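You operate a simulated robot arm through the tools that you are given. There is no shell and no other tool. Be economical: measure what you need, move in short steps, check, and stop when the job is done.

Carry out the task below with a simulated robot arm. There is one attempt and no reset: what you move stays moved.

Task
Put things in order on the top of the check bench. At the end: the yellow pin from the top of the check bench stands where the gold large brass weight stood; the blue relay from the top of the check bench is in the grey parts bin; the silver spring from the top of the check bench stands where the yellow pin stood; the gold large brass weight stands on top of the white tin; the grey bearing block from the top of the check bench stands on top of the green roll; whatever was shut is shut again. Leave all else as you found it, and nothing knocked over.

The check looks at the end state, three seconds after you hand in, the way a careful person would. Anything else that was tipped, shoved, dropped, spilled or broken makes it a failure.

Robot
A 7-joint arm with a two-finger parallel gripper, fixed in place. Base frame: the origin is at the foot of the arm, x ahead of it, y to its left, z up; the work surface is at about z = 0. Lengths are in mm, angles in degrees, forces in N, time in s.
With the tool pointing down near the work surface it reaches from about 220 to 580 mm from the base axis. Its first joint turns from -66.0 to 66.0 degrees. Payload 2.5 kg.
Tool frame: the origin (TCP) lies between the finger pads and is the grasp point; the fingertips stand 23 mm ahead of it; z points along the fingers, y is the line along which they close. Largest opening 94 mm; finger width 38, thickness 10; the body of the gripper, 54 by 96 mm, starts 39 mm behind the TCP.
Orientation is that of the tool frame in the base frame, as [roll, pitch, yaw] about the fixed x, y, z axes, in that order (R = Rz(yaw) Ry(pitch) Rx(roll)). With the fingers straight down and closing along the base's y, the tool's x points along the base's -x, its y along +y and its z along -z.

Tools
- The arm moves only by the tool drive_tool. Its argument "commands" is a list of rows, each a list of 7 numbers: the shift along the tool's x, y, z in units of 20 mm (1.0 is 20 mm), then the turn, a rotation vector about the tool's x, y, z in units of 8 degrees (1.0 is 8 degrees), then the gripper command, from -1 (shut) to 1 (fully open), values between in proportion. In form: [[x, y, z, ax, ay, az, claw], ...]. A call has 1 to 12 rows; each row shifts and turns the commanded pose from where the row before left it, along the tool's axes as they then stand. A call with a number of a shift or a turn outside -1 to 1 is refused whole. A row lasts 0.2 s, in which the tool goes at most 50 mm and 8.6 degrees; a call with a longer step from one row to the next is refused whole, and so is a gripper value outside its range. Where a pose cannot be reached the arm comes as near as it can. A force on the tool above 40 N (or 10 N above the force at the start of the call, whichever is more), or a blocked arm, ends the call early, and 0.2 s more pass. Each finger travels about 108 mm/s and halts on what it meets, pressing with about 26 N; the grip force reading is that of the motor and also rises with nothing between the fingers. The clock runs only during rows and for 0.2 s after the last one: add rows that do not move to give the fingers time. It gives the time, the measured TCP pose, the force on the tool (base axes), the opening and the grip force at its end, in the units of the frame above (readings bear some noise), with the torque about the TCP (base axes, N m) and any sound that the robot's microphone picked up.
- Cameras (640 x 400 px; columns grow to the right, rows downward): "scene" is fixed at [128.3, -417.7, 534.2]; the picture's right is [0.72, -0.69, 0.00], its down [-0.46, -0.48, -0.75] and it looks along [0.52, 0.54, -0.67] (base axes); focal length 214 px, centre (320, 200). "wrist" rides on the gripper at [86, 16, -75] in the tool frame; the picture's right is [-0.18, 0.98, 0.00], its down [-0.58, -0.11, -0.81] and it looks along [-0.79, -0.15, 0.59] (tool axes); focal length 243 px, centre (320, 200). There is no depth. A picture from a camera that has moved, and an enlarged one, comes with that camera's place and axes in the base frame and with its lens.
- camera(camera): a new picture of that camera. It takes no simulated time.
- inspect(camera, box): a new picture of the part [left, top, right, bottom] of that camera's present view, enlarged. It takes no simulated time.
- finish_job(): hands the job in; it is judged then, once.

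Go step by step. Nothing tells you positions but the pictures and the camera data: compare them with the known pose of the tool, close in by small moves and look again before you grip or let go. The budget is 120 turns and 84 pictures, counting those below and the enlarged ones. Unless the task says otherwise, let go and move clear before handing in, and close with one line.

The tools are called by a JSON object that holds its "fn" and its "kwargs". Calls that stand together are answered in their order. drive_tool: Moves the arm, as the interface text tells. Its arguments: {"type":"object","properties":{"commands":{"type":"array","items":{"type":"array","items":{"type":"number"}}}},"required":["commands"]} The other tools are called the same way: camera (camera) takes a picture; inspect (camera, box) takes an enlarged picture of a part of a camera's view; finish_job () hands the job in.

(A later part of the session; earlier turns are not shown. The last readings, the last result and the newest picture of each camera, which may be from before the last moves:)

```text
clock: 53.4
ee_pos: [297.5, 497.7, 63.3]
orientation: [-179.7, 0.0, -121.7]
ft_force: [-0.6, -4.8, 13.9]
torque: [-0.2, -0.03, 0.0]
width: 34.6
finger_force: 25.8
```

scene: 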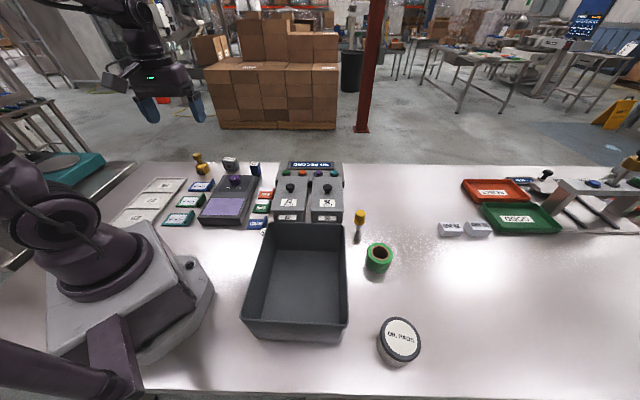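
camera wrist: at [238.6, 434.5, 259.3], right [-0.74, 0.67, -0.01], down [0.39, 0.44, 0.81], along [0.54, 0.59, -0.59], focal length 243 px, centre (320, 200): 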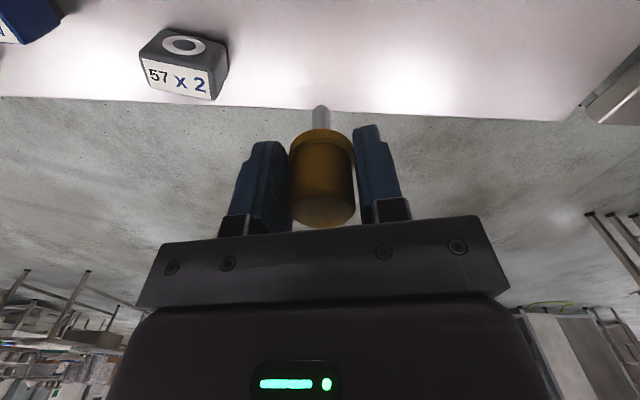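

Contact. I relieve a little and open slowly, then look.

{"fn": "drive_tool", "kwargs": {"commands": [[0, 0, -0.03, 0, 0, 0, -1], [0, 0, 0, 0, 0, 0, -1], [0, 0, 0, 0, 0, 0, -0.2], [0, 0, 0, 0, 0, 0, 0], [0, 0, 0, 0, 0, 0, 0.2], [0, 0, 0, 0, 0, 0, 0.4], [0, 0, 0, 0, 0, 0, 0.4]]}}

{"fn": "camera", "kwargs": {"camera": "wrist"}}

```text
clock: 55.0
ee_pos: [297.1, 497.8, 63.3]
orientation: [-179.7, -0.1, -121.6]
ft_force: [0.5, -1.2, 0.4]
torque: [-0.02, -0.02, 0.01]
width: 65.8
finger_force: 0.0
```

```text
47 pictures are left
camera wrist: at [238.0, 433.0, 137.7], right [-0.74, 0.67, -0.01], down [0.39, 0.44, 0.81], along [0.54, 0.59, -0.59], focal length 243 px, centre (320, 200)
```

wrist: 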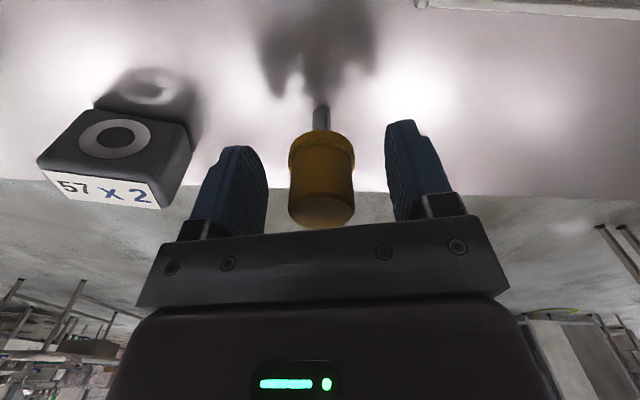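

The pin stands free. Rising straight up and then viewing the bearing block, which is next (nearest).

{"fn": "drive_tool", "kwargs": {"commands": [[0, 0, -0.5, 0, 0, 0, 0.4], [0, 0, -1, 0, 0, 0, 0.4], [0, 0, -1, 0, 0, 0, 0.6], [0, 0, -1, 0, 0, 0, 1], [0, 0, -1, 0, 0, 0, 1], [0, 0, -1, 0, 0, 0, 1], [0, 0, -1, 0, 0, 0, 1]]}}

{"fn": "inspect", "kwargs": {"camera": "scene", "box": [170, 130, 290, 210]}}

{"fn": "inspect", "kwargs": {"camera": "wrist", "box": [0, 0, 360, 200]}}

```text
clock: 56.6
ee_pos: [298.0, 498.4, 194.2]
orientation: [-179.7, 0.0, -121.5]
ft_force: [0.4, 0.2, 0.3]
torque: [-0.01, -0.03, -0.01]
width: 93.8
finger_force: 0.1
```

```text
5.00 times, centred on (230, 170) of scene
camera zoom: at [128.3, -417.7, 534.2], right [0.72, -0.69, 0.0], down [-0.46, -0.48, -0.75], along [0.52, 0.54, -0.67], focal length 1072 px, centre (770, 350)
```

zoom: 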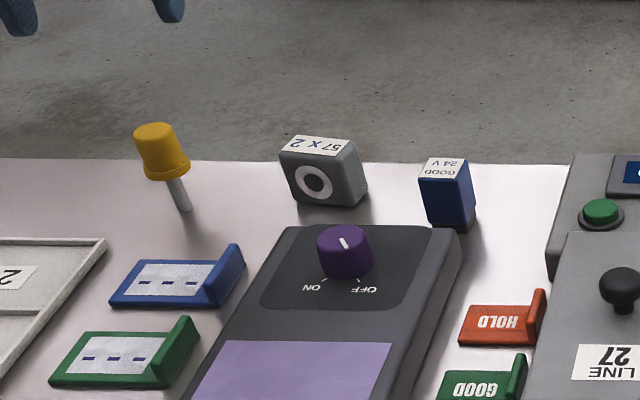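

```text
1.78 times, centred on (180, 100) of wrist
camera zoom: at [238.1, 433.6, 268.6], right [-0.74, 0.67, 0.0], down [0.39, 0.44, 0.81], along [0.54, 0.59, -0.59], focal length 431 px, centre (569, 378)
```

zoom: 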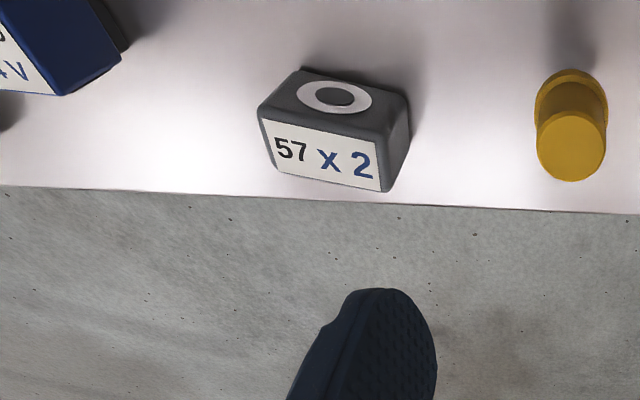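

The pin stands at the weight's place. The block (~54×26×50 mm) sits near (404,429); I turn to align with it and hover just short of it.

{"fn": "drive_tool", "kwargs": {"commands": [[0, 0, 0, 0, 0, 0.94, 1], [0, 0, 0, 0, 0, 0.94, 1], [0, 0, 0, 0, 0, 0.94, 1], [0, -0.886, 0, 0, 0, 0, 1], [0, -0.886, 0, 0, 0, 0, 1], [0, -0.886, 0, 0, 0, 0, 1], [0, -0.886, 0, 0, 0, 0, 1], [0, -0.886, 0, 0, 0, 0, 1], [0, -0.886, 0, 0, 0, 0, 1], [0, -0.886, 0, 0, 0, 0, 1], [0, 0, 0, 0, 0, 0, 1]]}}

{"fn": "inspect", "kwargs": {"camera": "wrist", "box": [180, 0, 460, 175]}}

```text
clock: 59.0
ee_pos: [371.8, 397.9, 192.3]
orientation: [-179.7, 0.0, -144.1]
ft_force: [-0.1, -0.3, 0.1]
torque: [-0.02, -0.01, -0.01]
width: 94.1
finger_force: 0.0
```

```text
2.29 times, centred on (320, 88) of wrist
camera zoom: at [291.3, 360.9, 268.0], right [-0.43, 0.9, -0.01], down [0.53, 0.26, 0.81], along [0.73, 0.34, -0.59], focal length 555 px, centre (320, 457)
```

zoom: 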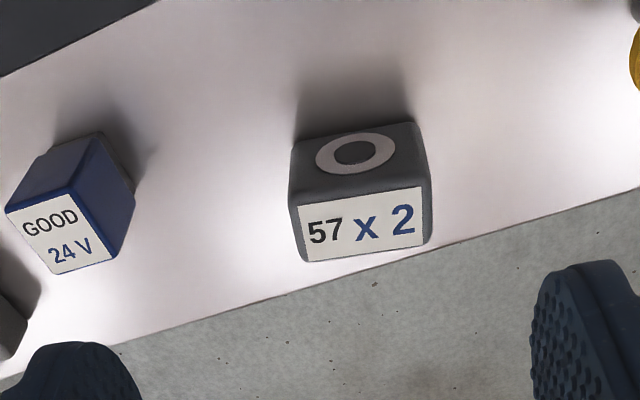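

The block is centred near (403,431), well aligned with the tool. Moving above it.

{"fn": "drive_tool", "kwargs": {"commands": [[-0.65, 0.15, 0, 0, 0, 0, 1], [-0.65, 0.15, 0, 0, 0, 0, 1], [-0.65, 0.15, 0, 0, 0, 0, 1], [0, 0, 1, 0, 0, 0, 1], [0, 0, 1, 0, 0, 0, 1], [0, 0, 1, 0, 0, 0, 1], [0, 0, 1, 0, 0, 0, 1], [0, 0, 1, 0, 0, 0, 1], [0, 0, 0, 0, 0, 0, 1]]}}

{"fn": "camera", "kwargs": {"camera": "wrist"}}

```text
clock: 61.0
ee_pos: [396.6, 428.2, 95.0]
orientation: [-179.7, 0.0, -144.2]
ft_force: [-0.6, 0.6, -0.4]
torque: [-0.03, 0.02, 0.0]
width: 94.0
finger_force: 0.2
```

```text
43 pictures are left
camera wrist: at [317.6, 391.3, 168.6], right [-0.43, 0.9, -0.01], down [0.53, 0.26, 0.81], along [0.73, 0.34, -0.59], focal length 243 px, centre (320, 200)
```

wrist: 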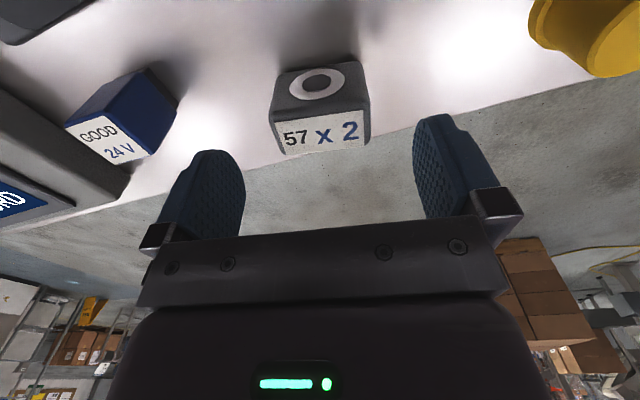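

Aligned. Descend to z≈32 and close.

{"fn": "drive_tool", "kwargs": {"commands": [[0, 0, 1, 0, 0, 0, 1], [0, 0, 1, 0, 0, 0, 1], [0, 0, 1, 0, 0, 0, 1], [0, 0, 0.15, 0, 0, 0, 1], [0, 0, 0, 0, 0, 0, 1], [0, 0, 0, 0, 0, 0, -1], [0, 0, 0, 0, 0, 0, -1], [0, 0, 0, 0, 0, 0, -1], [0, 0, 0, 0, 0, 0, -1]]}}

{"fn": "camera", "kwargs": {"camera": "wrist"}}

```text
clock: 63.0
ee_pos: [398.0, 428.1, 30.0]
orientation: [-179.8, 0.1, -144.2]
ft_force: [0.6, 0.1, 0.1]
torque: [0.04, 0.0, -0.03]
width: 59.6
finger_force: 26.4
```

```text
42 pictures are left
camera wrist: at [317.0, 391.1, 104.6], right [-0.43, 0.9, -0.01], down [0.53, 0.26, 0.81], along [0.73, 0.34, -0.59], focal length 243 px, centre (320, 200)
```

wrist: 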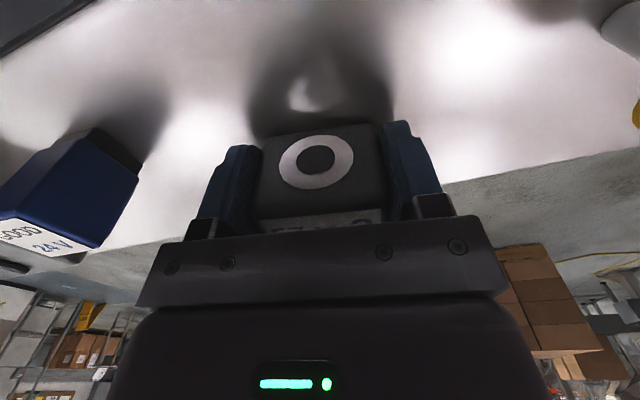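

Block is gripped (59.6 mm). Lifting and carrying it over high toward the roll (near (470,−287)).

{"fn": "drive_tool", "kwargs": {"commands": [[0, 0, -0.5, 0, 0, 0, -1], [0, 0, -1, 0, 0, 0, -1], [0, 0, -1, 0, 0, 0, -1], [0, 0, -1, 0, 0, 0, -1], [0, 0, -1, 0, 0, 0, -1], [0, 0, -1, 0, 0, 0, -1], [0, 0, -1, 0, 0, 0, -1], [0, 0, -1, 0, 0, 0, -1], [0, 0, -1, 0, 0, 0, -1], [0, 0, -1, 0, 0, 0, -1]]}}

{"fn": "drive_tool", "kwargs": {"commands": [[0.501, -0.866, 0, 0, 0, 0.375, -1], [0.455, -0.891, 0, 0, 0, 0.375, -1], [0.408, -0.913, 0, 0, 0, 0.375, -1], [0.359, -0.933, 0, 0, 0, 0.375, -1], [0.31, -0.951, 0, 0, 0, 0.375, -1], [0.26, -0.966, 0, 0, 0, 0.375, -1], [0.209, -0.978, 0, 0, 0, 0.375, -1], [0.157, -0.9875, 0, 0, 0, 0.375, -1], [0.105, -0.9945, 0, 0, 0, 0.375, -1], [0.053, -0.9986, 0, 0, 0, 0.375, -1], [0.001, -1, 0, 0, 0, 0.375, -1], [-0.051, -0.9987, 0, 0, 0, 0.375, -1]]}}

{"fn": "drive_tool", "kwargs": {"commands": [[-0.104, -0.9946, 0, 0, 0, 0.375, -1], [-0.156, -0.988, 0, 0, 0, 0.375, -1], [-0.207, -0.978, 0, 0, 0, 0.375, -1], [-0.258, -0.966, 0, 0, 0, 0.375, -1], [-0.308, -0.951, 0, 0, 0, 0.375, -1], [-0.358, -0.934, 0, 0, 0, 0.375, -1], [-0.406, -0.914, 0, 0, 0, 0.375, -1], [-0.453, -0.8914, 0, 0, 0, 0.375, -1], [-0.499, -0.866, 0, 0, 0, 0.375, -1], [-0.544, -0.839, 0, 0, 0, 0.375, -1], [-0.587, -0.8095, 0, 0, 0, 0.375, -1]]}}

{"fn": "camera", "kwargs": {"camera": "wrist"}}

```text
clock: 65.2
ee_pos: [396.0, 427.3, 221.6]
orientation: [-179.7, 0.0, -144.2]
ft_force: [0.0, -0.7, -3.8]
torque: [-0.03, 0.04, 0.01]
width: 59.7
finger_force: 25.8
```

```text
clock: 67.8
ee_pos: [421.2, 188.4, 221.2]
orientation: [-179.7, 0.2, 179.6]
ft_force: [0.1, 0.0, -3.0]
torque: [-0.01, 0.02, 0.01]
width: 60.0
finger_force: 25.5
```

```text
clock: 70.2
ee_pos: [442.6, -30.3, 223.8]
orientation: [-179.9, 0.3, 146.9]
ft_force: [0.4, -0.4, -2.7]
torque: [0.05, 0.04, -0.03]
width: 59.8
finger_force: 26.4
```

```text
41 pictures are left
camera wrist: at [379.1, 30.9, 297.0], right [0.69, 0.72, 0.0], down [0.42, -0.41, 0.81], along [0.58, -0.56, -0.59], focal length 243 px, centre (320, 200)
```

wrist: 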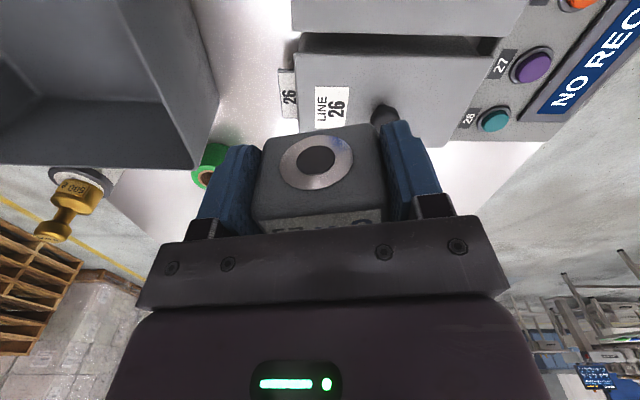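

Continuing to a point above the roll, from which the roll is visible beyond the block.

{"fn": "drive_tool", "kwargs": {"commands": [[-0.661, -0.836, 0, 0, 0, 0, -1], [-0.661, -0.836, 0, 0, 0, 0, -1], [-0.661, -0.836, 0, 0, 0, 0, -1], [-0.661, -0.836, 0, 0, 0, 0, -1], [-0.661, -0.836, 0, 0, 0, 0, -1], [-0.661, -0.836, 0, 0, 0, 0, -1], [-0.661, -0.836, 0, 0, 0, 0, -1], [-0.661, -0.836, 0, 0, 0, 0, -1], [-0.661, -0.836, 0, 0, 0, 0, -1], [-0.661, -0.836, 0, 0, 0, 0, -1], [-0.661, -0.836, 0, 0, 0, 0, -1], [-0.661, -0.836, 0, 0, 0, 0, -1]]}}

{"fn": "inspect", "kwargs": {"camera": "wrist", "box": [220, 0, 420, 125]}}

{"fn": "inspect", "kwargs": {"camera": "scene", "box": [330, 215, 430, 290]}}

```text
clock: 72.8
ee_pos: [466.0, -285.8, 225.6]
orientation: [-179.9, 0.4, 146.8]
ft_force: [-0.6, 0.2, -2.5]
torque: [0.0, 0.0, -0.01]
width: 59.9
finger_force: 26.3
```

```text
3.20 times, centred on (320, 62) of wrist
camera zoom: at [401.7, -224.0, 299.1], right [0.69, 0.72, 0.0], down [0.42, -0.41, 0.81], along [0.58, -0.56, -0.59], focal length 776 px, centre (320, 640)
```

zoom: 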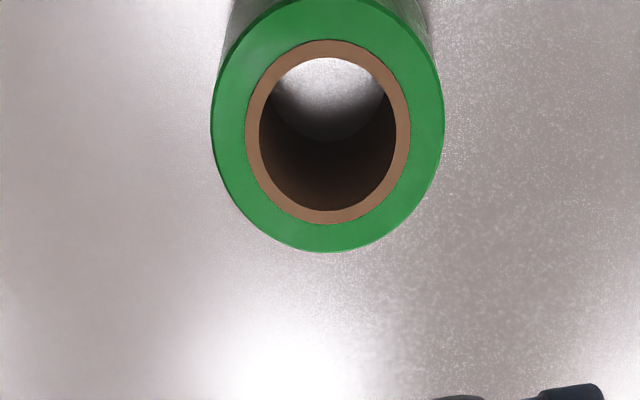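

```text
5.33 times, centred on (380, 252) of scene
camera zoom: at [128.3, -417.7, 534.2], right [0.72, -0.69, 0.0], down [-0.46, -0.48, -0.75], along [0.52, 0.54, -0.67], focal length 1144 px, centre (0, -80)
```

zoom: 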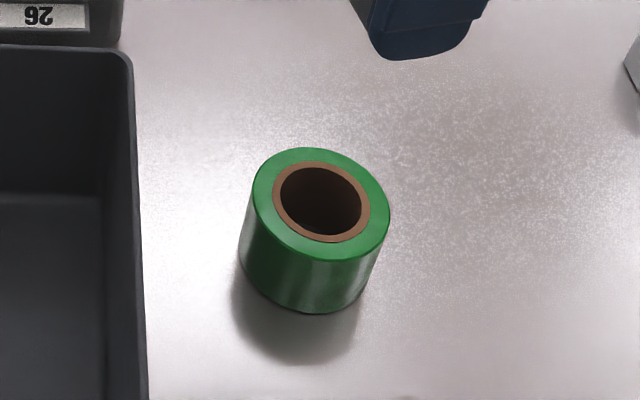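

Roll centre measures (471,−287). I check where the block sits in the grip before lowering.

{"fn": "inspect", "kwargs": {"camera": "wrist", "box": [220, 110, 420, 235]}}

```text
3.20 times, centred on (320, 172) of wrist
camera zoom: at [401.7, -224.0, 299.1], right [0.69, 0.72, 0.0], down [0.42, -0.41, 0.81], along [0.58, -0.56, -0.59], focal length 776 px, centre (320, 288)
```

zoom: 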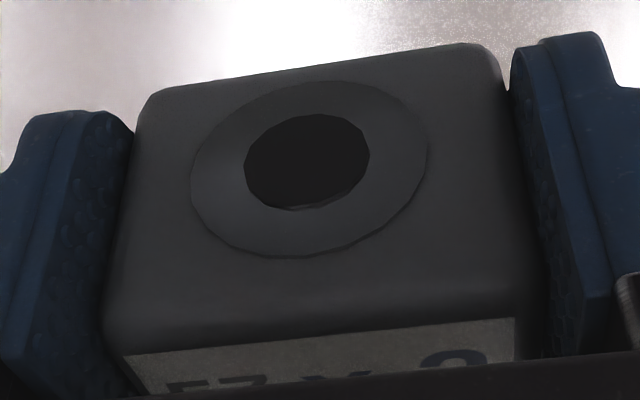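

Block centre is ~5.4 mm outward of the TCP, so a 1.5 mm sideways correction suffices. Lowering to ~10 mm above the roll.

{"fn": "drive_tool", "kwargs": {"commands": [[0, 0.075, 0.5, 0, 0, 0, -1], [0, 0, 1, 0, 0, 0, -1], [0, 0, 1, 0, 0, 0, -1], [0, 0, 1, 0, 0, 0, -1], [0, 0, 1, 0, 0, 0, -1], [0, 0, 1, 0, 0, 0, -1], [0, 0, 1, 0, 0, 0, -1], [0, 0, 0, 0, 0, 0, -1], [0, 0, 0, 0, 0, 0, -1]]}}

{"fn": "camera", "kwargs": {"camera": "wrist"}}

{"fn": "inspect", "kwargs": {"camera": "scene", "box": [330, 200, 450, 290]}}

```text
clock: 74.8
ee_pos: [466.3, -284.6, 95.7]
orientation: [-179.9, 0.3, 146.8]
ft_force: [-0.9, 0.0, -3.6]
torque: [0.0, 0.06, 0.01]
width: 60.0
finger_force: 26.0
```

```text
37 pictures are left
camera wrist: at [401.5, -223.2, 169.4], right [0.69, 0.72, 0.0], down [0.42, -0.41, 0.81], along [0.58, -0.56, -0.59], focal length 243 px, centre (320, 200)
```

wrist: 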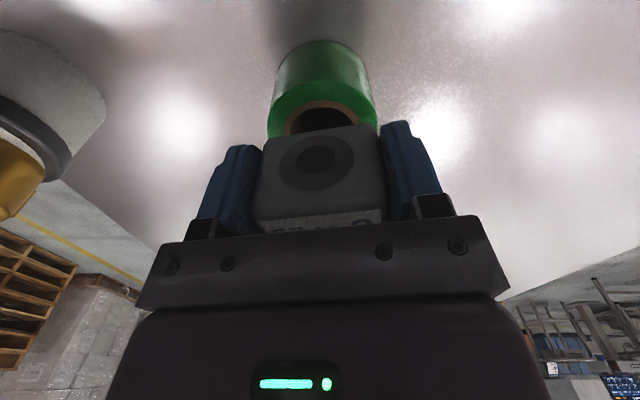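

```text
4.44 times, centred on (390, 245) of scene
camera zoom: at [128.3, -417.7, 534.2], right [0.72, -0.69, 0.0], down [-0.46, -0.48, -0.75], along [0.52, 0.54, -0.67], focal length 953 px, centre (9, 0)
```

zoom: 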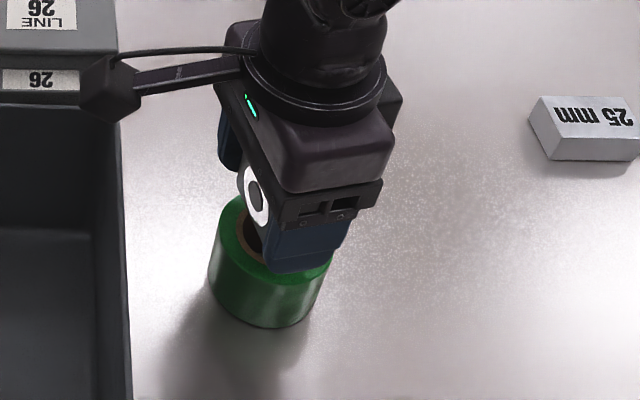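

Good alignment. Lowering gradually to contact.

{"fn": "drive_tool", "kwargs": {"commands": [[0, 0, 0.25, 0, 0, 0, -1], [0, 0, 0.25, 0, 0, 0, -1], [0, 0, 0.1, 0, 0, 0, -1], [0, 0, 0, 0, 0, 0, -1]]}}

```text
clock: 75.8
ee_pos: [468.0, -284.6, 80.9]
orientation: [-179.9, 0.4, 146.7]
ft_force: [0.2, -0.4, -2.9]
torque: [0.01, -0.02, 0.0]
width: 60.0
finger_force: 26.0
```

{"fn": "drive_tool", "kwargs": {"commands": [[0, 0, 0.1, 0, 0, 0, -1], [0, 0, 0, 0, 0, 0, -1]]}}

```text
clock: 76.4
ee_pos: [467.6, -284.2, 80.1]
orientation: [-179.9, 0.4, 146.8]
ft_force: [-0.4, -0.1, -1.7]
torque: [0.07, 0.01, 0.01]
width: 60.0
finger_force: 26.1
```

{"fn": "drive_tool", "kwargs": {"commands": [[0, 0, 0.08, 0, 0, 0, -1], [0, 0, 0, 0, 0, 0, -1]]}}

```text
clock: 77.0
ee_pos: [467.9, -283.7, 80.5]
orientation: [-180.0, 0.5, 146.9]
ft_force: [-5.8, 2.8, 18.9]
torque: [0.34, 0.29, 0.04]
width: 59.9
finger_force: 25.9
```

Contact with the roll top. Unload slightly and open.

{"fn": "drive_tool", "kwargs": {"commands": [[0, 0, -0.03, 0, 0, 0, -1], [0, 0, 0, 0, 0, 0, -1], [0, 0, 0, 0, 0, 0, 0.3], [0, 0, 0, 0, 0, 0, 0.5], [0, 0, 0, 0, 0, 0, 0.75], [0, 0, 0, 0, 0, 0, 0.9], [0, 0, 0, 0, 0, 0, 0.9]]}}

{"fn": "camera", "kwargs": {"camera": "wrist"}}

```text
clock: 78.6
ee_pos: [467.1, -283.3, 78.5]
orientation: [-180.0, 0.2, 146.8]
ft_force: [-0.3, 0.0, 0.1]
torque: [-0.01, 0.01, 0.0]
width: 89.3
finger_force: 0.1
```

```text
35 pictures are left
camera wrist: at [403.0, -222.7, 152.7], right [0.69, 0.72, 0.0], down [0.42, -0.41, 0.81], along [0.58, -0.56, -0.59], focal length 243 px, centre (320, 200)
```

wrist: 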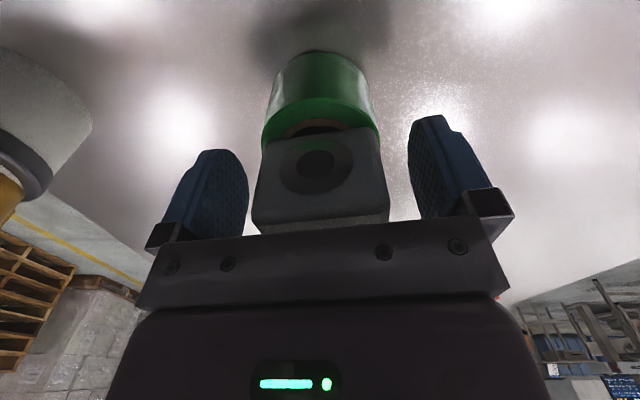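

The block stands on the roll. Rising and going back toward the area behind the bin to find the spring.

{"fn": "drive_tool", "kwargs": {"commands": [[0, 0, -0.5, 0, 0, 0, 0.9], [0, 0, -1, 0, 0, 0, 1], [0, 0, -1, 0, 0, 0, 1], [0, 0, -1, 0, 0, 0, 1], [0, 0, -1, 0, 0, 0, 1], [0, 0, -1, 0, 0, 0, 1], [0, 0, -1, 0, 0, 0, 1], [0, 0, -1, 0, 0, 0, 1], [0.99, 0.361, -1, 0, 0, 0, 1], [0.99, 0.361, 0, 0, 0, 0, 1], [0.99, 0.361, 0, 0, 0, 0, 1], [0.99, 0.361, 0, 0, 0, 0, 1]]}}

{"fn": "drive_tool", "kwargs": {"commands": [[0.99, 0.361, 0, 0, 0, 0, 1], [0.99, 0.361, 0, 0, 0, 0, 1], [0.99, 0.361, 0, 0, 0, 0, 1], [0.99, 0.361, 0, 0, 0, 0, 1], [0.99, 0.361, 0, 0, 0, 0, 1], [0.99, 0.361, 0, 0, 0, 0, 1], [0.99, 0.361, 0, 0, 0, 0, 1], [0.99, 0.361, 0, 0, 0, 0, 1], [0.99, 0.361, 0, 0, 0, 0, 1], [0.99, 0.361, 0, 0, 0, 0, 1], [0.99, 0.361, 0, 0, 0, 0, 1], [0.99, 0.361, 0, 0, 0, 0, 1]]}}

{"fn": "drive_tool", "kwargs": {"commands": [[0.99, 0.361, 0, 0, 0, 0, 1], [0.99, 0.361, 0, 0, 0, 0, 1], [0, 0, 0, 0, 0, -0.83, 1], [0, 0, 0, 0, 0, -0.83, 1], [0, 0, 0, 0, 0, -0.83, 1], [0, 0, 0, 0, 0, -0.83, 1], [0, 0, 0, 0, 0, -0.83, 1]]}}

{"fn": "camera", "kwargs": {"camera": "wrist"}}

{"fn": "camera", "kwargs": {"camera": "scene"}}

```text
clock: 81.2
ee_pos: [415.6, -215.3, 247.0]
orientation: [-180.0, 0.3, 146.8]
ft_force: [0.7, 1.3, -0.5]
torque: [0.01, -0.01, -0.01]
width: 93.9
finger_force: 0.0
```

```text
clock: 83.8
ee_pos: [263.7, -12.2, 245.8]
orientation: [-179.7, 0.3, 146.7]
ft_force: [0.5, -0.1, -0.1]
torque: [-0.01, 0.0, 0.0]
width: 94.4
finger_force: 0.0
```

```text
clock: 85.4
ee_pos: [238.6, 19.7, 246.8]
orientation: [-179.7, 0.1, -179.8]
ft_force: [0.3, -0.8, 1.2]
torque: [-0.01, 0.01, 0.01]
width: 93.8
finger_force: 0.0
```

```text
34 pictures are left
camera wrist: at [151.3, 36.7, 320.5], right [0.18, 0.98, 0.0], down [0.58, -0.1, 0.81], along [0.79, -0.15, -0.59], focal length 243 px, centre (320, 200)
```

wrist: 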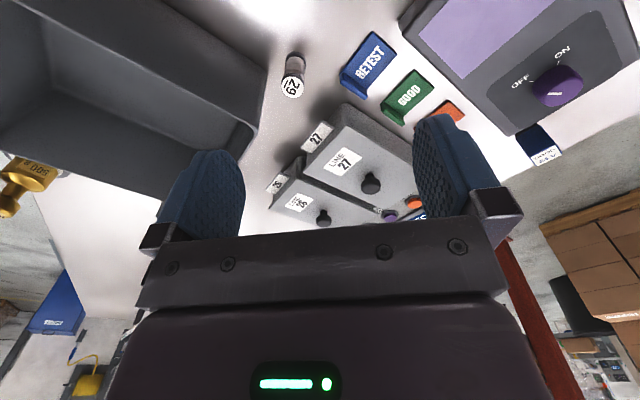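

```text
33 pictures are left
```

scene: 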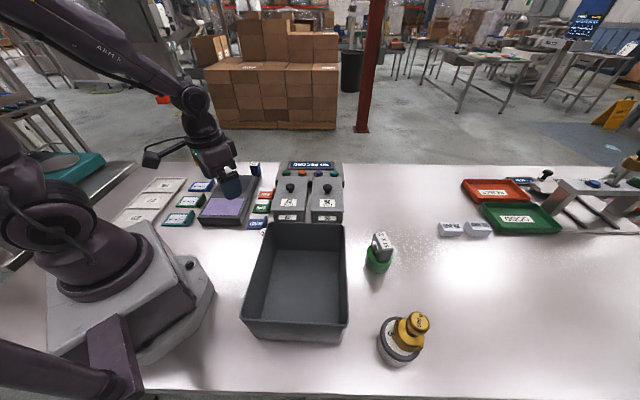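

{"fn": "inspect", "kwargs": {"camera": "wrist", "box": [230, 20, 390, 120]}}

```text
4.00 times, centred on (310, 70) of wrist
camera zoom: at [151.3, 36.7, 320.5], right [0.18, 0.98, 0.0], down [0.58, -0.1, 0.81], along [0.79, -0.15, -0.59], focal length 970 px, centre (360, 720)
```

zoom: 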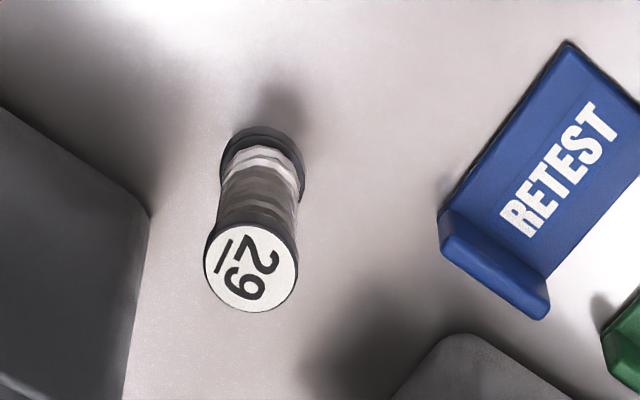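

That's the silver spring: about (285,−21), Ø25, ~61 mm tall, close to the bin's corner. I'll rotate to yaw ≈112° so the narrow side of the gripper faces the bin corner, and hover over it, offset 8 mm away from the bin.

{"fn": "drive_tool", "kwargs": {"commands": [[0, 0, 0, 0, 0, 0.947, 0.4], [0, 0, 0, 0, 0, 0.947, 0.4], [0, 0, 0, 0, 0, 0.947, 0.4], [0, 0, 0, 0, 0, 0.947, 0.4], [0, 0, 0, 0, 0, 0.947, 0.4], [0, 0, 0, 0, 0, 0.947, 0.4], [0, 0, 0, 0, 0, 0.947, 0.4], [0, 0, 0, 0, 0, 0.947, 0.4], [0, 0, 0, 0, 0, 0.947, 0.4], [-0.78, 0.46, 0.5, 0, 0, 0, 0.4], [-0.78, 0.46, 0.5, 0, 0, 0, 0.4], [-0.78, 0.46, 0.5, 0, 0, 0, 0.4]]}}

{"fn": "camera", "kwargs": {"camera": "wrist"}}

{"fn": "inspect", "kwargs": {"camera": "scene", "box": [200, 130, 360, 250]}}

```text
clock: 88.0
ee_pos: [283.2, -14.5, 215.6]
orientation: [179.8, 0.3, 111.8]
ft_force: [0.1, -0.6, 0.0]
torque: [-0.04, 0.03, 0.0]
width: 65.7
finger_force: 0.0
```

```text
31 pictures are left
camera wrist: at [265.4, 73.3, 290.9], right [0.98, 0.19, 0.0], down [0.11, -0.58, 0.81], along [0.16, -0.79, -0.59], focal length 243 px, centre (320, 200)
```

wrist: 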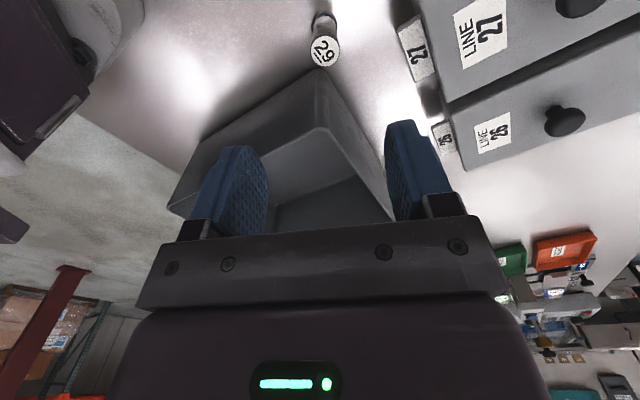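

```text
3.33 times, centred on (280, 190) of scene
camera zoom: at [128.3, -417.7, 534.2], right [0.72, -0.69, 0.0], down [-0.46, -0.48, -0.75], along [0.52, 0.54, -0.67], focal length 715 px, centre (453, 233)
```

zoom: 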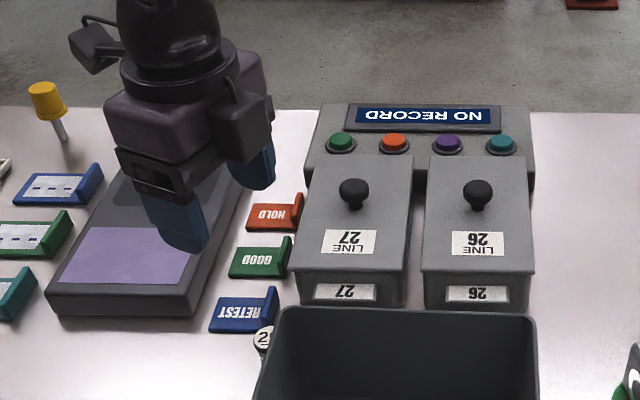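

Spring is ~3 mm ahead and ~3 mm right of the tool axis; bin rim corner ~44 mm ahead, so clearance is fine. Correct and descend partway.

{"fn": "drive_tool", "kwargs": {"commands": [[0, 0.13, 0.75, 0, 0, 0, 0.4], [0, 0, 1, 0, 0, 0, 0.4], [0, 0, 1, 0, 0, 0, 0.4], [0, 0, 1, 0, 0, 0, 0.4], [0, 0, 1, 0, 0, 0, 0.4], [0, 0, 1, 0, 0, 0, 0.4], [0, 0, 0.25, 0, 0, 0, 0.4], [0, 0, 0, 0, 0, 0, 0.4]]}}

{"fn": "camera", "kwargs": {"camera": "wrist"}}

```text
clock: 89.8
ee_pos: [284.6, -11.6, 98.0]
orientation: [179.9, 0.3, 111.7]
ft_force: [0.5, 0.7, 0.7]
torque: [0.02, 0.03, -0.01]
width: 65.9
finger_force: 0.0
```

```text
29 pictures are left
camera wrist: at [267.4, 74.4, 171.3], right [0.98, 0.19, 0.0], down [0.11, -0.58, 0.81], along [0.16, -0.79, -0.59], focal length 243 px, centre (320, 200)
```

wrist: 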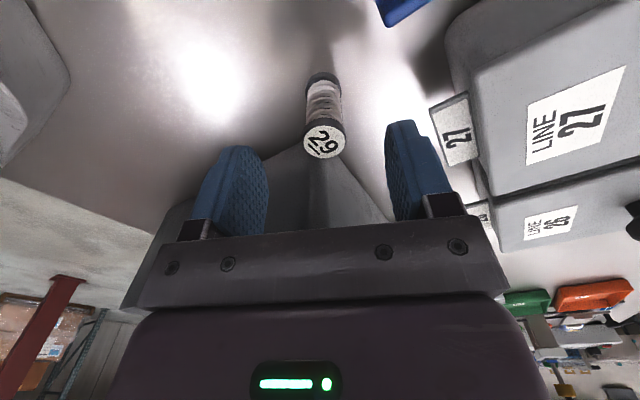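

Spring is centred between the fingers. Descend to z≈42 and grip.

{"fn": "drive_tool", "kwargs": {"commands": [[0, 0.05, 0.9, 0, 0, 0, 0.4], [0, 0, 0.95, 0, 0, 0, 0.4], [0, 0, 0.95, 0, 0, 0, 0.4], [0, 0, 0, 0, 0, 0, 0.4]]}}

{"fn": "camera", "kwargs": {"camera": "wrist"}}

```text
clock: 90.3
ee_pos: [287.2, -12.0, 74.4]
orientation: [179.7, 0.5, 111.7]
ft_force: [-7.1, 2.3, 23.9]
torque: [-1.11, -0.43, -0.3]
width: 65.9
finger_force: 0.1
stopped in row 2: the force on the tool passed its limit at 104 N (the readings are from after the stop); the commanded pose is now the measured one
```

```text
28 pictures are left
camera wrist: at [269.4, 74.7, 147.4], right [0.98, 0.19, 0.01], down [0.11, -0.58, 0.81], along [0.16, -0.79, -0.59], focal length 243 px, centre (320, 200)
```

wrist: 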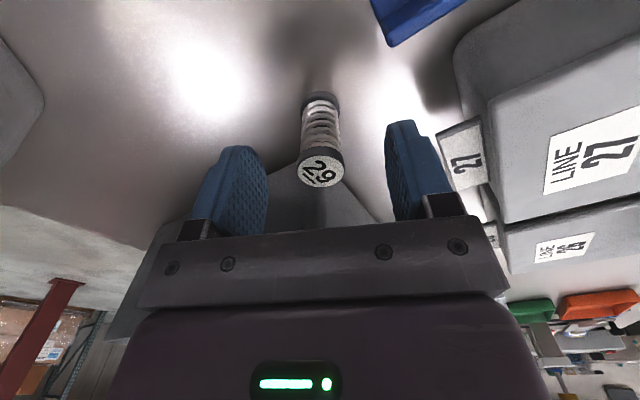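

Contact: the gripper body touched the bin's rim corner (forward side of the tool reaches ~48 mm). Backing straight up and checking the bin.

{"fn": "drive_tool", "kwargs": {"commands": [[0, 0, -0.5, 0, 0, 0, 0.4], [0, 0, -1, 0, 0, 0, 0.4], [0, 0, -1, 0, 0, 0, 0.4], [0, 0, -1, 0, 0, 0, 0.4], [0, 0, -1, 0, 0, 0, 0.4], [0, 0, -1, 0, 0, 0, 0.4], [0, 0, -1, 0, 0, 0, 0.4]]}}

{"fn": "camera", "kwargs": {"camera": "scene"}}

{"fn": "camera", "kwargs": {"camera": "wrist"}}

```text
clock: 92.0
ee_pos: [286.2, -12.6, 205.1]
orientation: [179.7, 0.4, 111.9]
ft_force: [0.3, 0.2, 0.1]
torque: [0.01, -0.03, -0.03]
width: 65.8
finger_force: 0.1
```

```text
27 pictures are left
```

scene: 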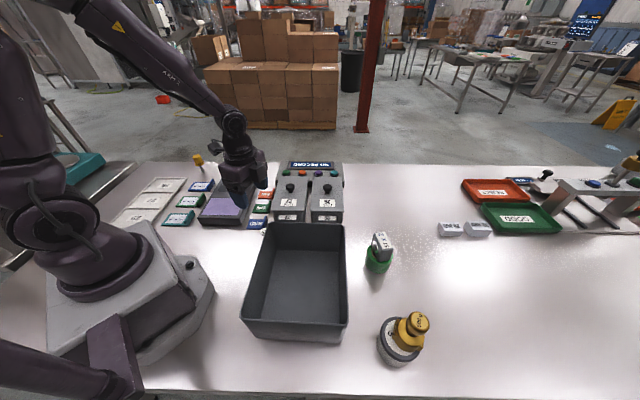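

```text
26 pictures are left
camera wrist: at [268.5, 74.8, 278.5], right [0.98, 0.19, 0.01], down [0.11, -0.58, 0.81], along [0.16, -0.79, -0.59], focal length 243 px, centre (320, 200)
```

wrist: 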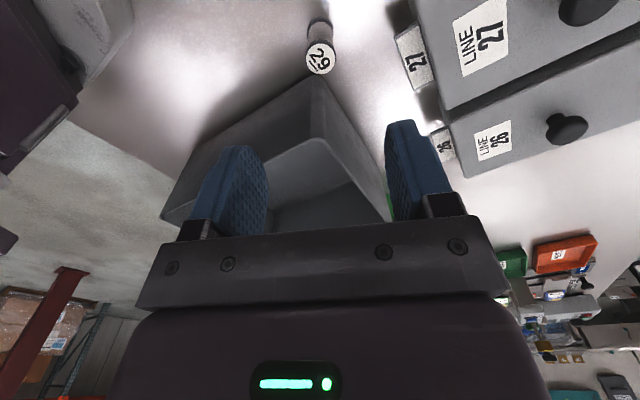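

Bin and spring look unmoved. The body spans ~48 mm in that direction, so I'll shift 11 mm away from the bin (spring then sits off-centre on the wide pads) and descend, checking midway.

{"fn": "drive_tool", "kwargs": {"commands": [[0.55, 0, 0, 0, 0, 0, 0.4], [0, 0, 1, 0, 0, 0, 0.4], [0, 0, 1, 0, 0, 0, 0.4], [0, 0, 1, 0, 0, 0, 0.4], [0, 0, 1, 0, 0, 0, 0.4], [0, 0, 1, 0, 0, 0, 0.4], [0, 0, 0.75, 0, 0, 0, 0.4], [0, 0, 0, 0, 0, 0, 0.4]]}}

{"fn": "camera", "kwargs": {"camera": "wrist"}}

{"fn": "inspect", "kwargs": {"camera": "scene", "box": [200, 130, 360, 250]}}

```text
clock: 93.8
ee_pos: [285.2, -1.6, 88.2]
orientation: [179.7, 0.3, 111.7]
ft_force: [0.5, 0.0, -0.6]
torque: [0.03, -0.01, 0.03]
width: 65.8
finger_force: 0.0
```

```text
25 pictures are left
camera wrist: at [266.6, 85.1, 161.6], right [0.98, 0.19, 0.01], down [0.11, -0.58, 0.81], along [0.16, -0.79, -0.59], focal length 243 px, centre (320, 200)
```

wrist: 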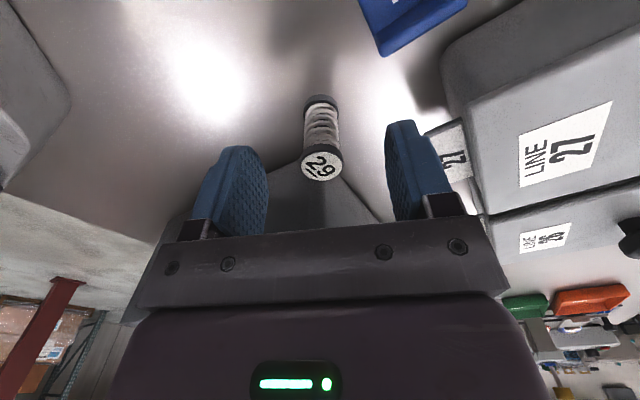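

```text
3.33 times, centred on (280, 190) of scene
camera zoom: at [128.3, -417.7, 534.2], right [0.72, -0.69, 0.0], down [-0.46, -0.48, -0.75], along [0.52, 0.54, -0.67], focal length 715 px, centre (453, 233)
```

zoom: 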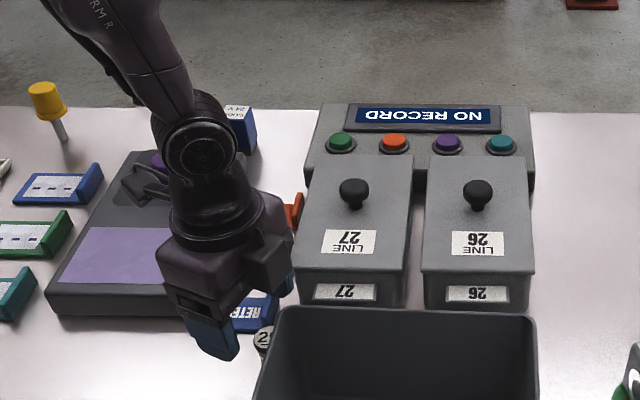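

Geometry good. I narrow the opening to ~44 mm (to stay clear of the RETEST card), then descend.

{"fn": "drive_tool", "kwargs": {"commands": [[0, 0, 0, 0, 0, 0, -0.06], [0, 0, 0, 0, 0, 0, -0.06], [0, 0, 0.5, 0, 0, 0, -0.06], [0, 0, 0.5, 0, 0, 0, -0.06], [0, 0, 0.5, 0, 0, 0, -0.06], [0, 0, 0.5, 0, 0, 0, -0.06], [0, 0, 0.2, 0, 0, 0, -0.06], [0, 0, 0, 0, 0, 0, -0.06]]}}

{"fn": "camera", "kwargs": {"camera": "wrist"}}

```text
clock: 95.5
ee_pos: [283.7, -0.7, 43.9]
orientation: [179.7, 0.4, 111.7]
ft_force: [-0.2, 0.0, 0.2]
torque: [-0.02, -0.01, -0.01]
width: 44.1
finger_force: 0.1
```

```text
23 pictures are left
camera wrist: at [265.4, 85.4, 117.5], right [0.98, 0.19, 0.01], down [0.11, -0.58, 0.81], along [0.16, -0.79, -0.59], focal length 243 px, centre (320, 200)
```

wrist: 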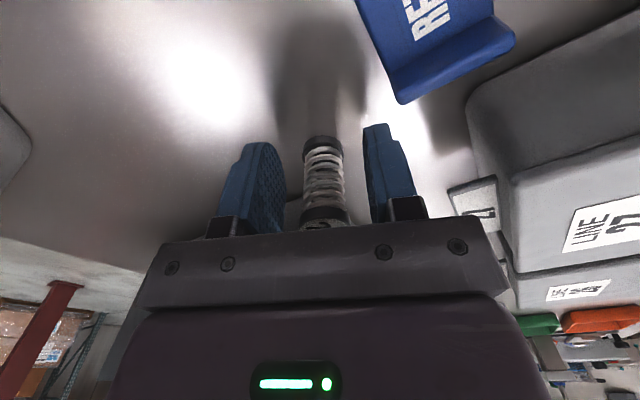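

Clear on all sides, spring between the fingers. Closing and lifting.

{"fn": "drive_tool", "kwargs": {"commands": [[0, 0.04, 0, 0, 0, 0, -0.3], [0, 0, 0, 0, 0, 0, -0.5], [0, 0, 0, 0, 0, 0, -1], [0, 0, 0, 0, 0, 0, -1], [0, 0, 0, 0, 0, 0, -1]]}}

{"fn": "drive_tool", "kwargs": {"commands": [[0, 0, -0.5, 0, 0, 0, -1], [0, 0, -1, 0, 0, 0, -1], [0, 0, -1, 0, 0, 0, -1], [0, 0, -1, 0, 0, 0, -1], [0, 0, -1, 0, 0, 0, -1], [0, 0, -1, 0, 0, 0, -1], [0, 0, -1, 0, 0, 0, -1], [0, 0, -1, 0, 0, 0, -1], [0, 0, -1, 0, 0, 0, -1], [0, 0, -1, 0, 0, 0, -1]]}}

{"fn": "camera", "kwargs": {"camera": "wrist"}}

```text
clock: 96.8
ee_pos: [284.1, -1.7, 44.7]
orientation: [179.6, 0.2, 111.8]
ft_force: [-0.1, 0.7, 3.5]
torque: [-0.13, 0.07, -0.05]
width: 25.8
finger_force: 25.6
```

```text
clock: 99.0
ee_pos: [284.1, 0.2, 233.7]
orientation: [179.8, 0.3, 111.8]
ft_force: [0.0, 0.0, 0.3]
torque: [0.05, -0.01, 0.01]
width: 25.7
finger_force: 26.0
```

```text
22 pictures are left
camera wrist: at [265.5, 87.0, 307.8], right [0.98, 0.19, 0.01], down [0.11, -0.58, 0.81], along [0.16, -0.79, -0.59], focal length 243 px, centre (320, 200)
```

wrist: 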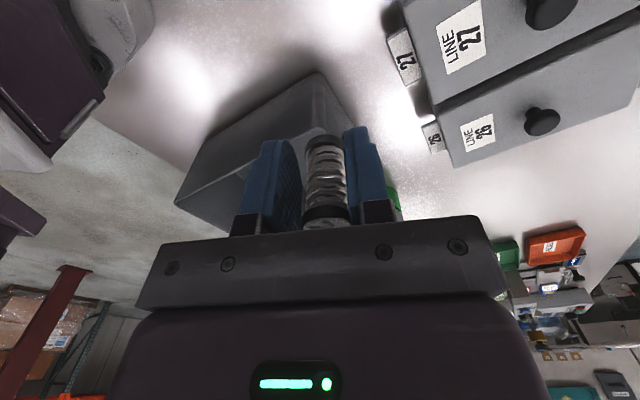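

The spring is held (≈12.5 mm ahead of the TCP). Carrying it to the pin's old place (526,−173.5), yaw 125°.

{"fn": "drive_tool", "kwargs": {"commands": [[0, 0, 0, 0, 0, -0.825, -1], [0, 0, 0, 0, 0, -0.825, -1], [-0.96, 0.353, 0, 0, 0, 0, -1], [-0.96, 0.353, 0, 0, 0, 0, -1], [-0.96, 0.353, 0, 0, 0, 0, -1], [-0.96, 0.353, 0, 0, 0, 0, -1], [-0.96, 0.353, 0, 0, 0, 0, -1], [-0.96, 0.353, 0, 0, 0, 0, -1], [-0.96, 0.353, 0, 0, 0, 0, -1], [-0.96, 0.353, 0, 0, 0, 0, -1], [-0.96, 0.353, 0, 0, 0, 0, -1], [-0.96, 0.353, 0, 0, 0, 0, -1]]}}

{"fn": "drive_tool", "kwargs": {"commands": [[-0.96, 0.353, 0, 0, 0, 0, -1], [-0.96, 0.353, 0, 0, 0, 0, -1], [-0.96, 0.353, 0, 0, 0, 0, -1], [-0.96, 0.353, 0, 0, 0, 0, -1], [0, 0, 0, 0, 0, 0, -1]]}}

{"fn": "camera", "kwargs": {"camera": "wrist"}}

```text
clock: 101.5
ee_pos: [451.4, -119.2, 235.6]
orientation: [179.8, 0.4, 125.1]
ft_force: [-0.5, -0.5, 0.5]
torque: [-0.01, -0.02, -0.01]
width: 25.7
finger_force: 26.4
```

```text
clock: 102.8
ee_pos: [518.4, -165.2, 236.1]
orientation: [179.7, 0.4, 125.0]
ft_force: [0.8, -0.3, -0.4]
torque: [0.02, 0.0, 0.0]
width: 26.3
finger_force: 26.4
```

```text
21 pictures are left
camera wrist: at [481.2, -84.3, 310.6], right [0.91, 0.41, 0.0], down [0.24, -0.54, 0.81], along [0.34, -0.74, -0.59], focal length 243 px, centre (320, 200)
```

wrist: 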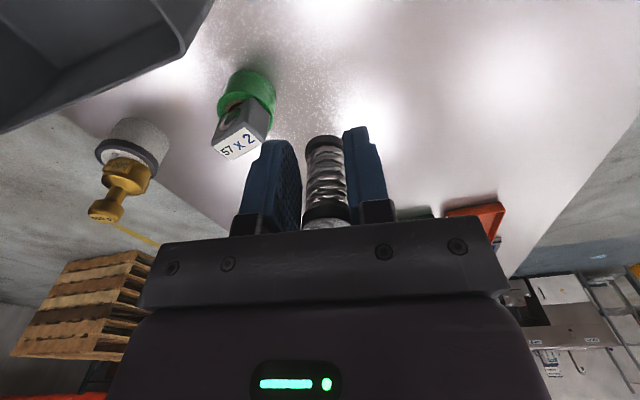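

Lowering the spring toward the surface.

{"fn": "drive_tool", "kwargs": {"commands": [[0.05, 0.04, 0.5, 0, 0, 0, -1], [0, 0, 1, 0, 0, 0, -1], [0, 0, 1, 0, 0, 0, -1], [0, 0, 1, 0, 0, 0, -1], [0, 0, 1, 0, 0, 0, -1], [0, 0, 1, 0, 0, 0, -1], [0, 0, 1, 0, 0, 0, -1], [0, 0, 1, 0, 0, 0, -1], [0, 0, 1, 0, 0, 0, -1], [0, 0, 0.7, 0, 0, 0, -1], [0, 0, 0, 0, 0, 0, -1], [0, 0, 0, 0, 0, 0, -1]]}}

{"fn": "inspect", "kwargs": {"camera": "scene", "box": [310, 165, 420, 265]}}

```text
clock: 105.3
ee_pos: [519.8, -162.7, 51.5]
orientation: [179.8, 0.4, 125.0]
ft_force: [0.1, -0.1, -0.5]
torque: [0.02, 0.01, -0.02]
width: 26.1
finger_force: 26.1
```

```text
4.00 times, centred on (365, 215) of scene
camera zoom: at [128.3, -417.7, 534.2], right [0.72, -0.69, 0.0], down [-0.46, -0.48, -0.75], along [0.52, 0.54, -0.67], focal length 858 px, centre (140, 140)
```

zoom: 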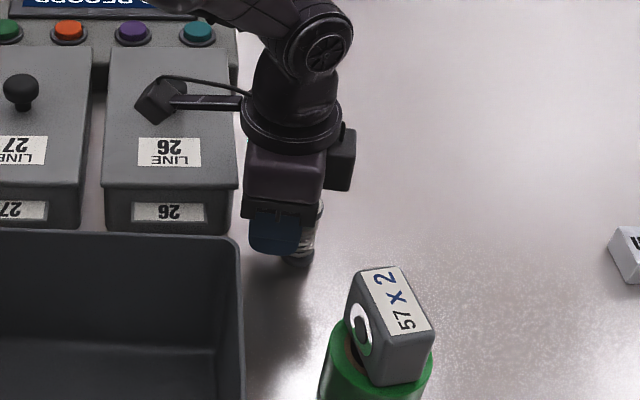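

{"fn": "drive_tool", "kwargs": {"commands": [[0, 0, 0.15, 0, 0, 0, -1], [0, 0, 0.1, 0, 0, 0, -1], [0, 0, 0, 0, 0, 0, -1]]}}

```text
clock: 106.2
ee_pos: [520.2, -163.8, 46.9]
orientation: [179.8, 0.5, 124.9]
ft_force: [-0.3, 0.4, -1.0]
torque: [-0.01, 0.01, 0.02]
width: 25.8
finger_force: 26.5
```

{"fn": "drive_tool", "kwargs": {"commands": [[0, 0, 0.08, 0, 0, 0, -1], [0, 0, 0, 0, 0, 0, -1]]}}

```text
clock: 106.8
ee_pos: [520.0, -163.5, 46.1]
orientation: [179.7, 0.4, 125.1]
ft_force: [-0.1, 0.3, -0.1]
torque: [0.01, 0.03, -0.02]
width: 25.9
finger_force: 26.1
```

{"fn": "drive_tool", "kwargs": {"commands": [[0, 0, 0.07, 0, 0, 0, -1], [0, 0, 0, 0, 0, 0, -1]]}}

```text
clock: 107.3
ee_pos: [518.9, -163.7, 44.2]
orientation: [179.8, 0.4, 125.0]
ft_force: [0.0, -0.4, -0.9]
torque: [-0.01, -0.01, -0.02]
width: 25.8
finger_force: 26.1
```

{"fn": "drive_tool", "kwargs": {"commands": [[0, 0, 0.05, 0, 0, 0, -1], [0, 0, 0, 0, 0, 0, -1]]}}

```text
clock: 108.0
ee_pos: [519.9, -163.1, 43.1]
orientation: [179.9, 0.4, 125.0]
ft_force: [-2.2, 0.2, 6.5]
torque: [-0.08, 0.03, -0.04]
width: 25.6
finger_force: 26.3
```

Contact. Opening gently to ~44 mm and checking.

{"fn": "drive_tool", "kwargs": {"commands": [[0, 0, -0.01, 0, 0, 0, -1], [0, 0, 0, 0, 0, 0, -0.4], [0, 0, 0, 0, 0, 0, -0.25], [0, 0, 0, 0, 0, 0, -0.06], [0, 0, 0, 0, 0, 0, -0.06], [0, 0, 0, 0, 0, 0, -0.06]]}}

{"fn": "camera", "kwargs": {"camera": "wrist"}}

```text
clock: 109.3
ee_pos: [519.8, -163.5, 44.7]
orientation: [179.8, 0.4, 125.0]
ft_force: [-0.8, -0.2, -0.4]
torque: [-0.01, 0.02, 0.0]
width: 44.0
finger_force: 0.1
```

```text
19 pictures are left
camera wrist: at [481.9, -83.2, 117.3], right [0.91, 0.41, 0.0], down [0.24, -0.54, 0.81], along [0.34, -0.74, -0.59], focal length 243 px, centre (320, 200)
```

wrist: 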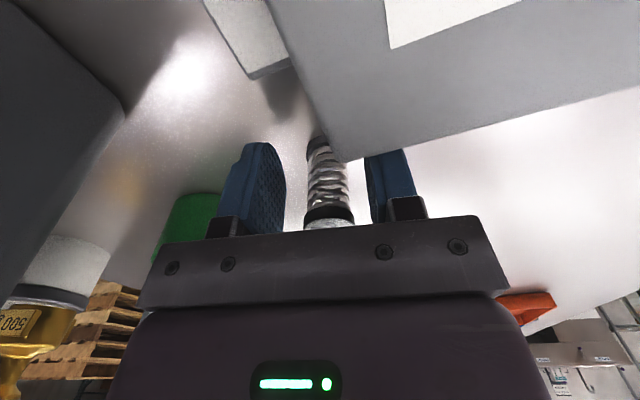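

The spring stands. Rising straight up.

{"fn": "drive_tool", "kwargs": {"commands": [[0, 0, -0.5, 0, 0, 0, -0.06], [0, 0, -1, 0, 0, 0, -0.06], [0, 0, -1, 0, 0, 0, -0.06], [0, 0, -1, 0, 0, 0, 0.3], [0, 0, -1, 0, 0, 0, 0.6], [0, 0, -1, 0, 0, 0, 0.6], [0, 0, -1, 0, 0, 0, 0.6], [0, 0, -1, 0, 0, 0, 0.6], [0, 0, -1, 0, 0, 0, 0.6], [0, 0, -1, 0, 0, 0, 0.6]]}}

{"fn": "inspect", "kwargs": {"camera": "scene", "box": [310, 165, 420, 265]}}

```text
clock: 111.5
ee_pos: [517.3, -162.9, 232.3]
orientation: [179.8, 0.4, 125.0]
ft_force: [0.3, 0.5, 0.3]
torque: [-0.02, -0.02, 0.02]
width: 75.4
finger_force: 0.0
```

```text
4.00 times, centred on (365, 215) of scene
camera zoom: at [128.3, -417.7, 534.2], right [0.72, -0.69, 0.0], down [-0.46, -0.48, -0.75], along [0.52, 0.54, -0.67], focal length 858 px, centre (140, 140)
```

zoom: 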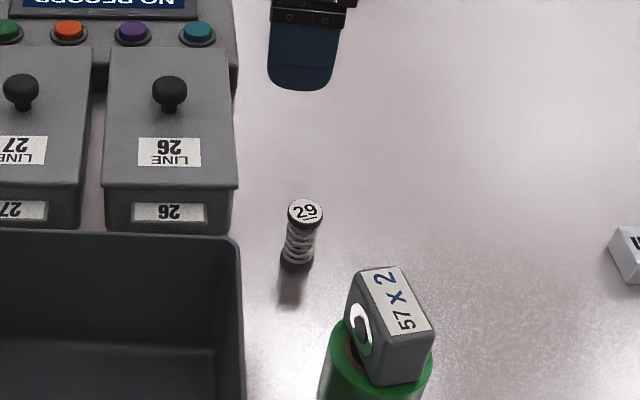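

Spring stands at the pin's place. Now to the relay near (465,317): traverse at height and turn to yaw ≈222°.

{"fn": "drive_tool", "kwargs": {"commands": [[0.917, 0.399, 0, 0, 0, -0.5, 0.5], [0.887, 0.462, 0, 0, 0, -0.5, 0.5], [0.853, 0.5225, 0, 0, 0, -0.5, 0.5], [0.814, 0.581, 0, 0, 0, -0.5, 0.5], [0.772, 0.636, 0, 0, 0, -0.5, 0.5], [0.725, 0.688, 0, 0, 0, -0.5, 0.5], [0.676, 0.737, 0, 0, 0, -0.5, 0.5], [0.6225, 0.783, 0, 0, 0, -0.5, 0.5], [0.566, 0.824, 0, 0, 0, -0.5, 0.5], [0.5075, 0.862, 0, 0, 0, -0.5, 0.5], [0.446, 0.895, 0, 0, 0, -0.5, 0.5], [0.383, 0.924, 0, 0, 0, -0.5, 0.5]]}}

{"fn": "drive_tool", "kwargs": {"commands": [[0.317, 0.948, 0, 0, 0, -0.5, 0.5], [0.25, 0.968, 0, 0, 0, -0.5, 0.5], [0.182, 0.983, 0, 0, 0, -0.5, 0.5], [0.113, 0.9936, 0, 0, 0, -0.5, 0.5], [0.044, 0.999, 0, 0, 0, -0.5, 0.5], [-0.026, 1, 0, 0, 0, -0.5, 0.5], [-0.096, 0.995, 0, 0, 0, -0.5, 0.5], [-0.165, 0.986, 0, 0, 0, -0.5, 0.5], [-0.233, 0.972, 0, 0, 0, -0.5, 0.5], [-0.301, 0.954, 0, 0, 0, -0.5, 0.5], [-0.3665, 0.93, 0, 0, 0, -0.5, 0.5], [0, 0, 0, 0, 0, -0.6, 0.5]]}}

{"fn": "camera", "kwargs": {"camera": "wrist"}}

```text
clock: 114.2
ee_pos: [471.5, 72.9, 232.6]
orientation: [-179.9, 0.4, 173.2]
ft_force: [0.1, -0.1, -0.3]
torque: [0.0, 0.0, 0.02]
width: 70.6
finger_force: 0.0
```

```text
clock: 116.8
ee_pos: [427.5, 289.0, 230.9]
orientation: [-179.6, 0.2, -138.1]
ft_force: [-0.4, 0.9, 0.1]
torque: [-0.01, 0.01, 0.01]
width: 70.5
finger_force: 0.1
```

```text
17 pictures are left
camera wrist: at [351.0, 242.8, 304.6], right [-0.52, 0.85, -0.01], down [0.5, 0.31, 0.81], along [0.69, 0.42, -0.59], focal length 243 px, centre (320, 200)
```

wrist: 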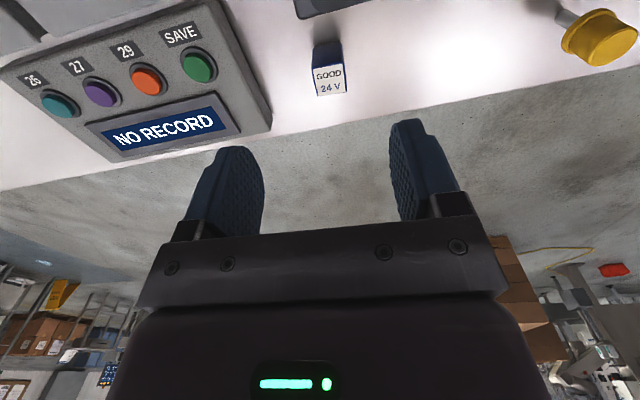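

{"fn": "inspect", "kwargs": {"camera": "wrist", "box": [260, 20, 400, 110]}}

```text
4.44 times, centred on (330, 65) of wrist
camera zoom: at [351.0, 242.8, 304.6], right [-0.52, 0.85, -0.01], down [0.5, 0.31, 0.81], along [0.69, 0.42, -0.59], focal length 1078 px, centre (276, 800)
```

zoom: 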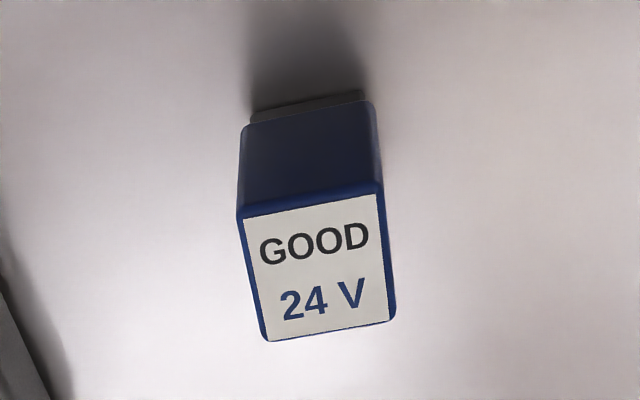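

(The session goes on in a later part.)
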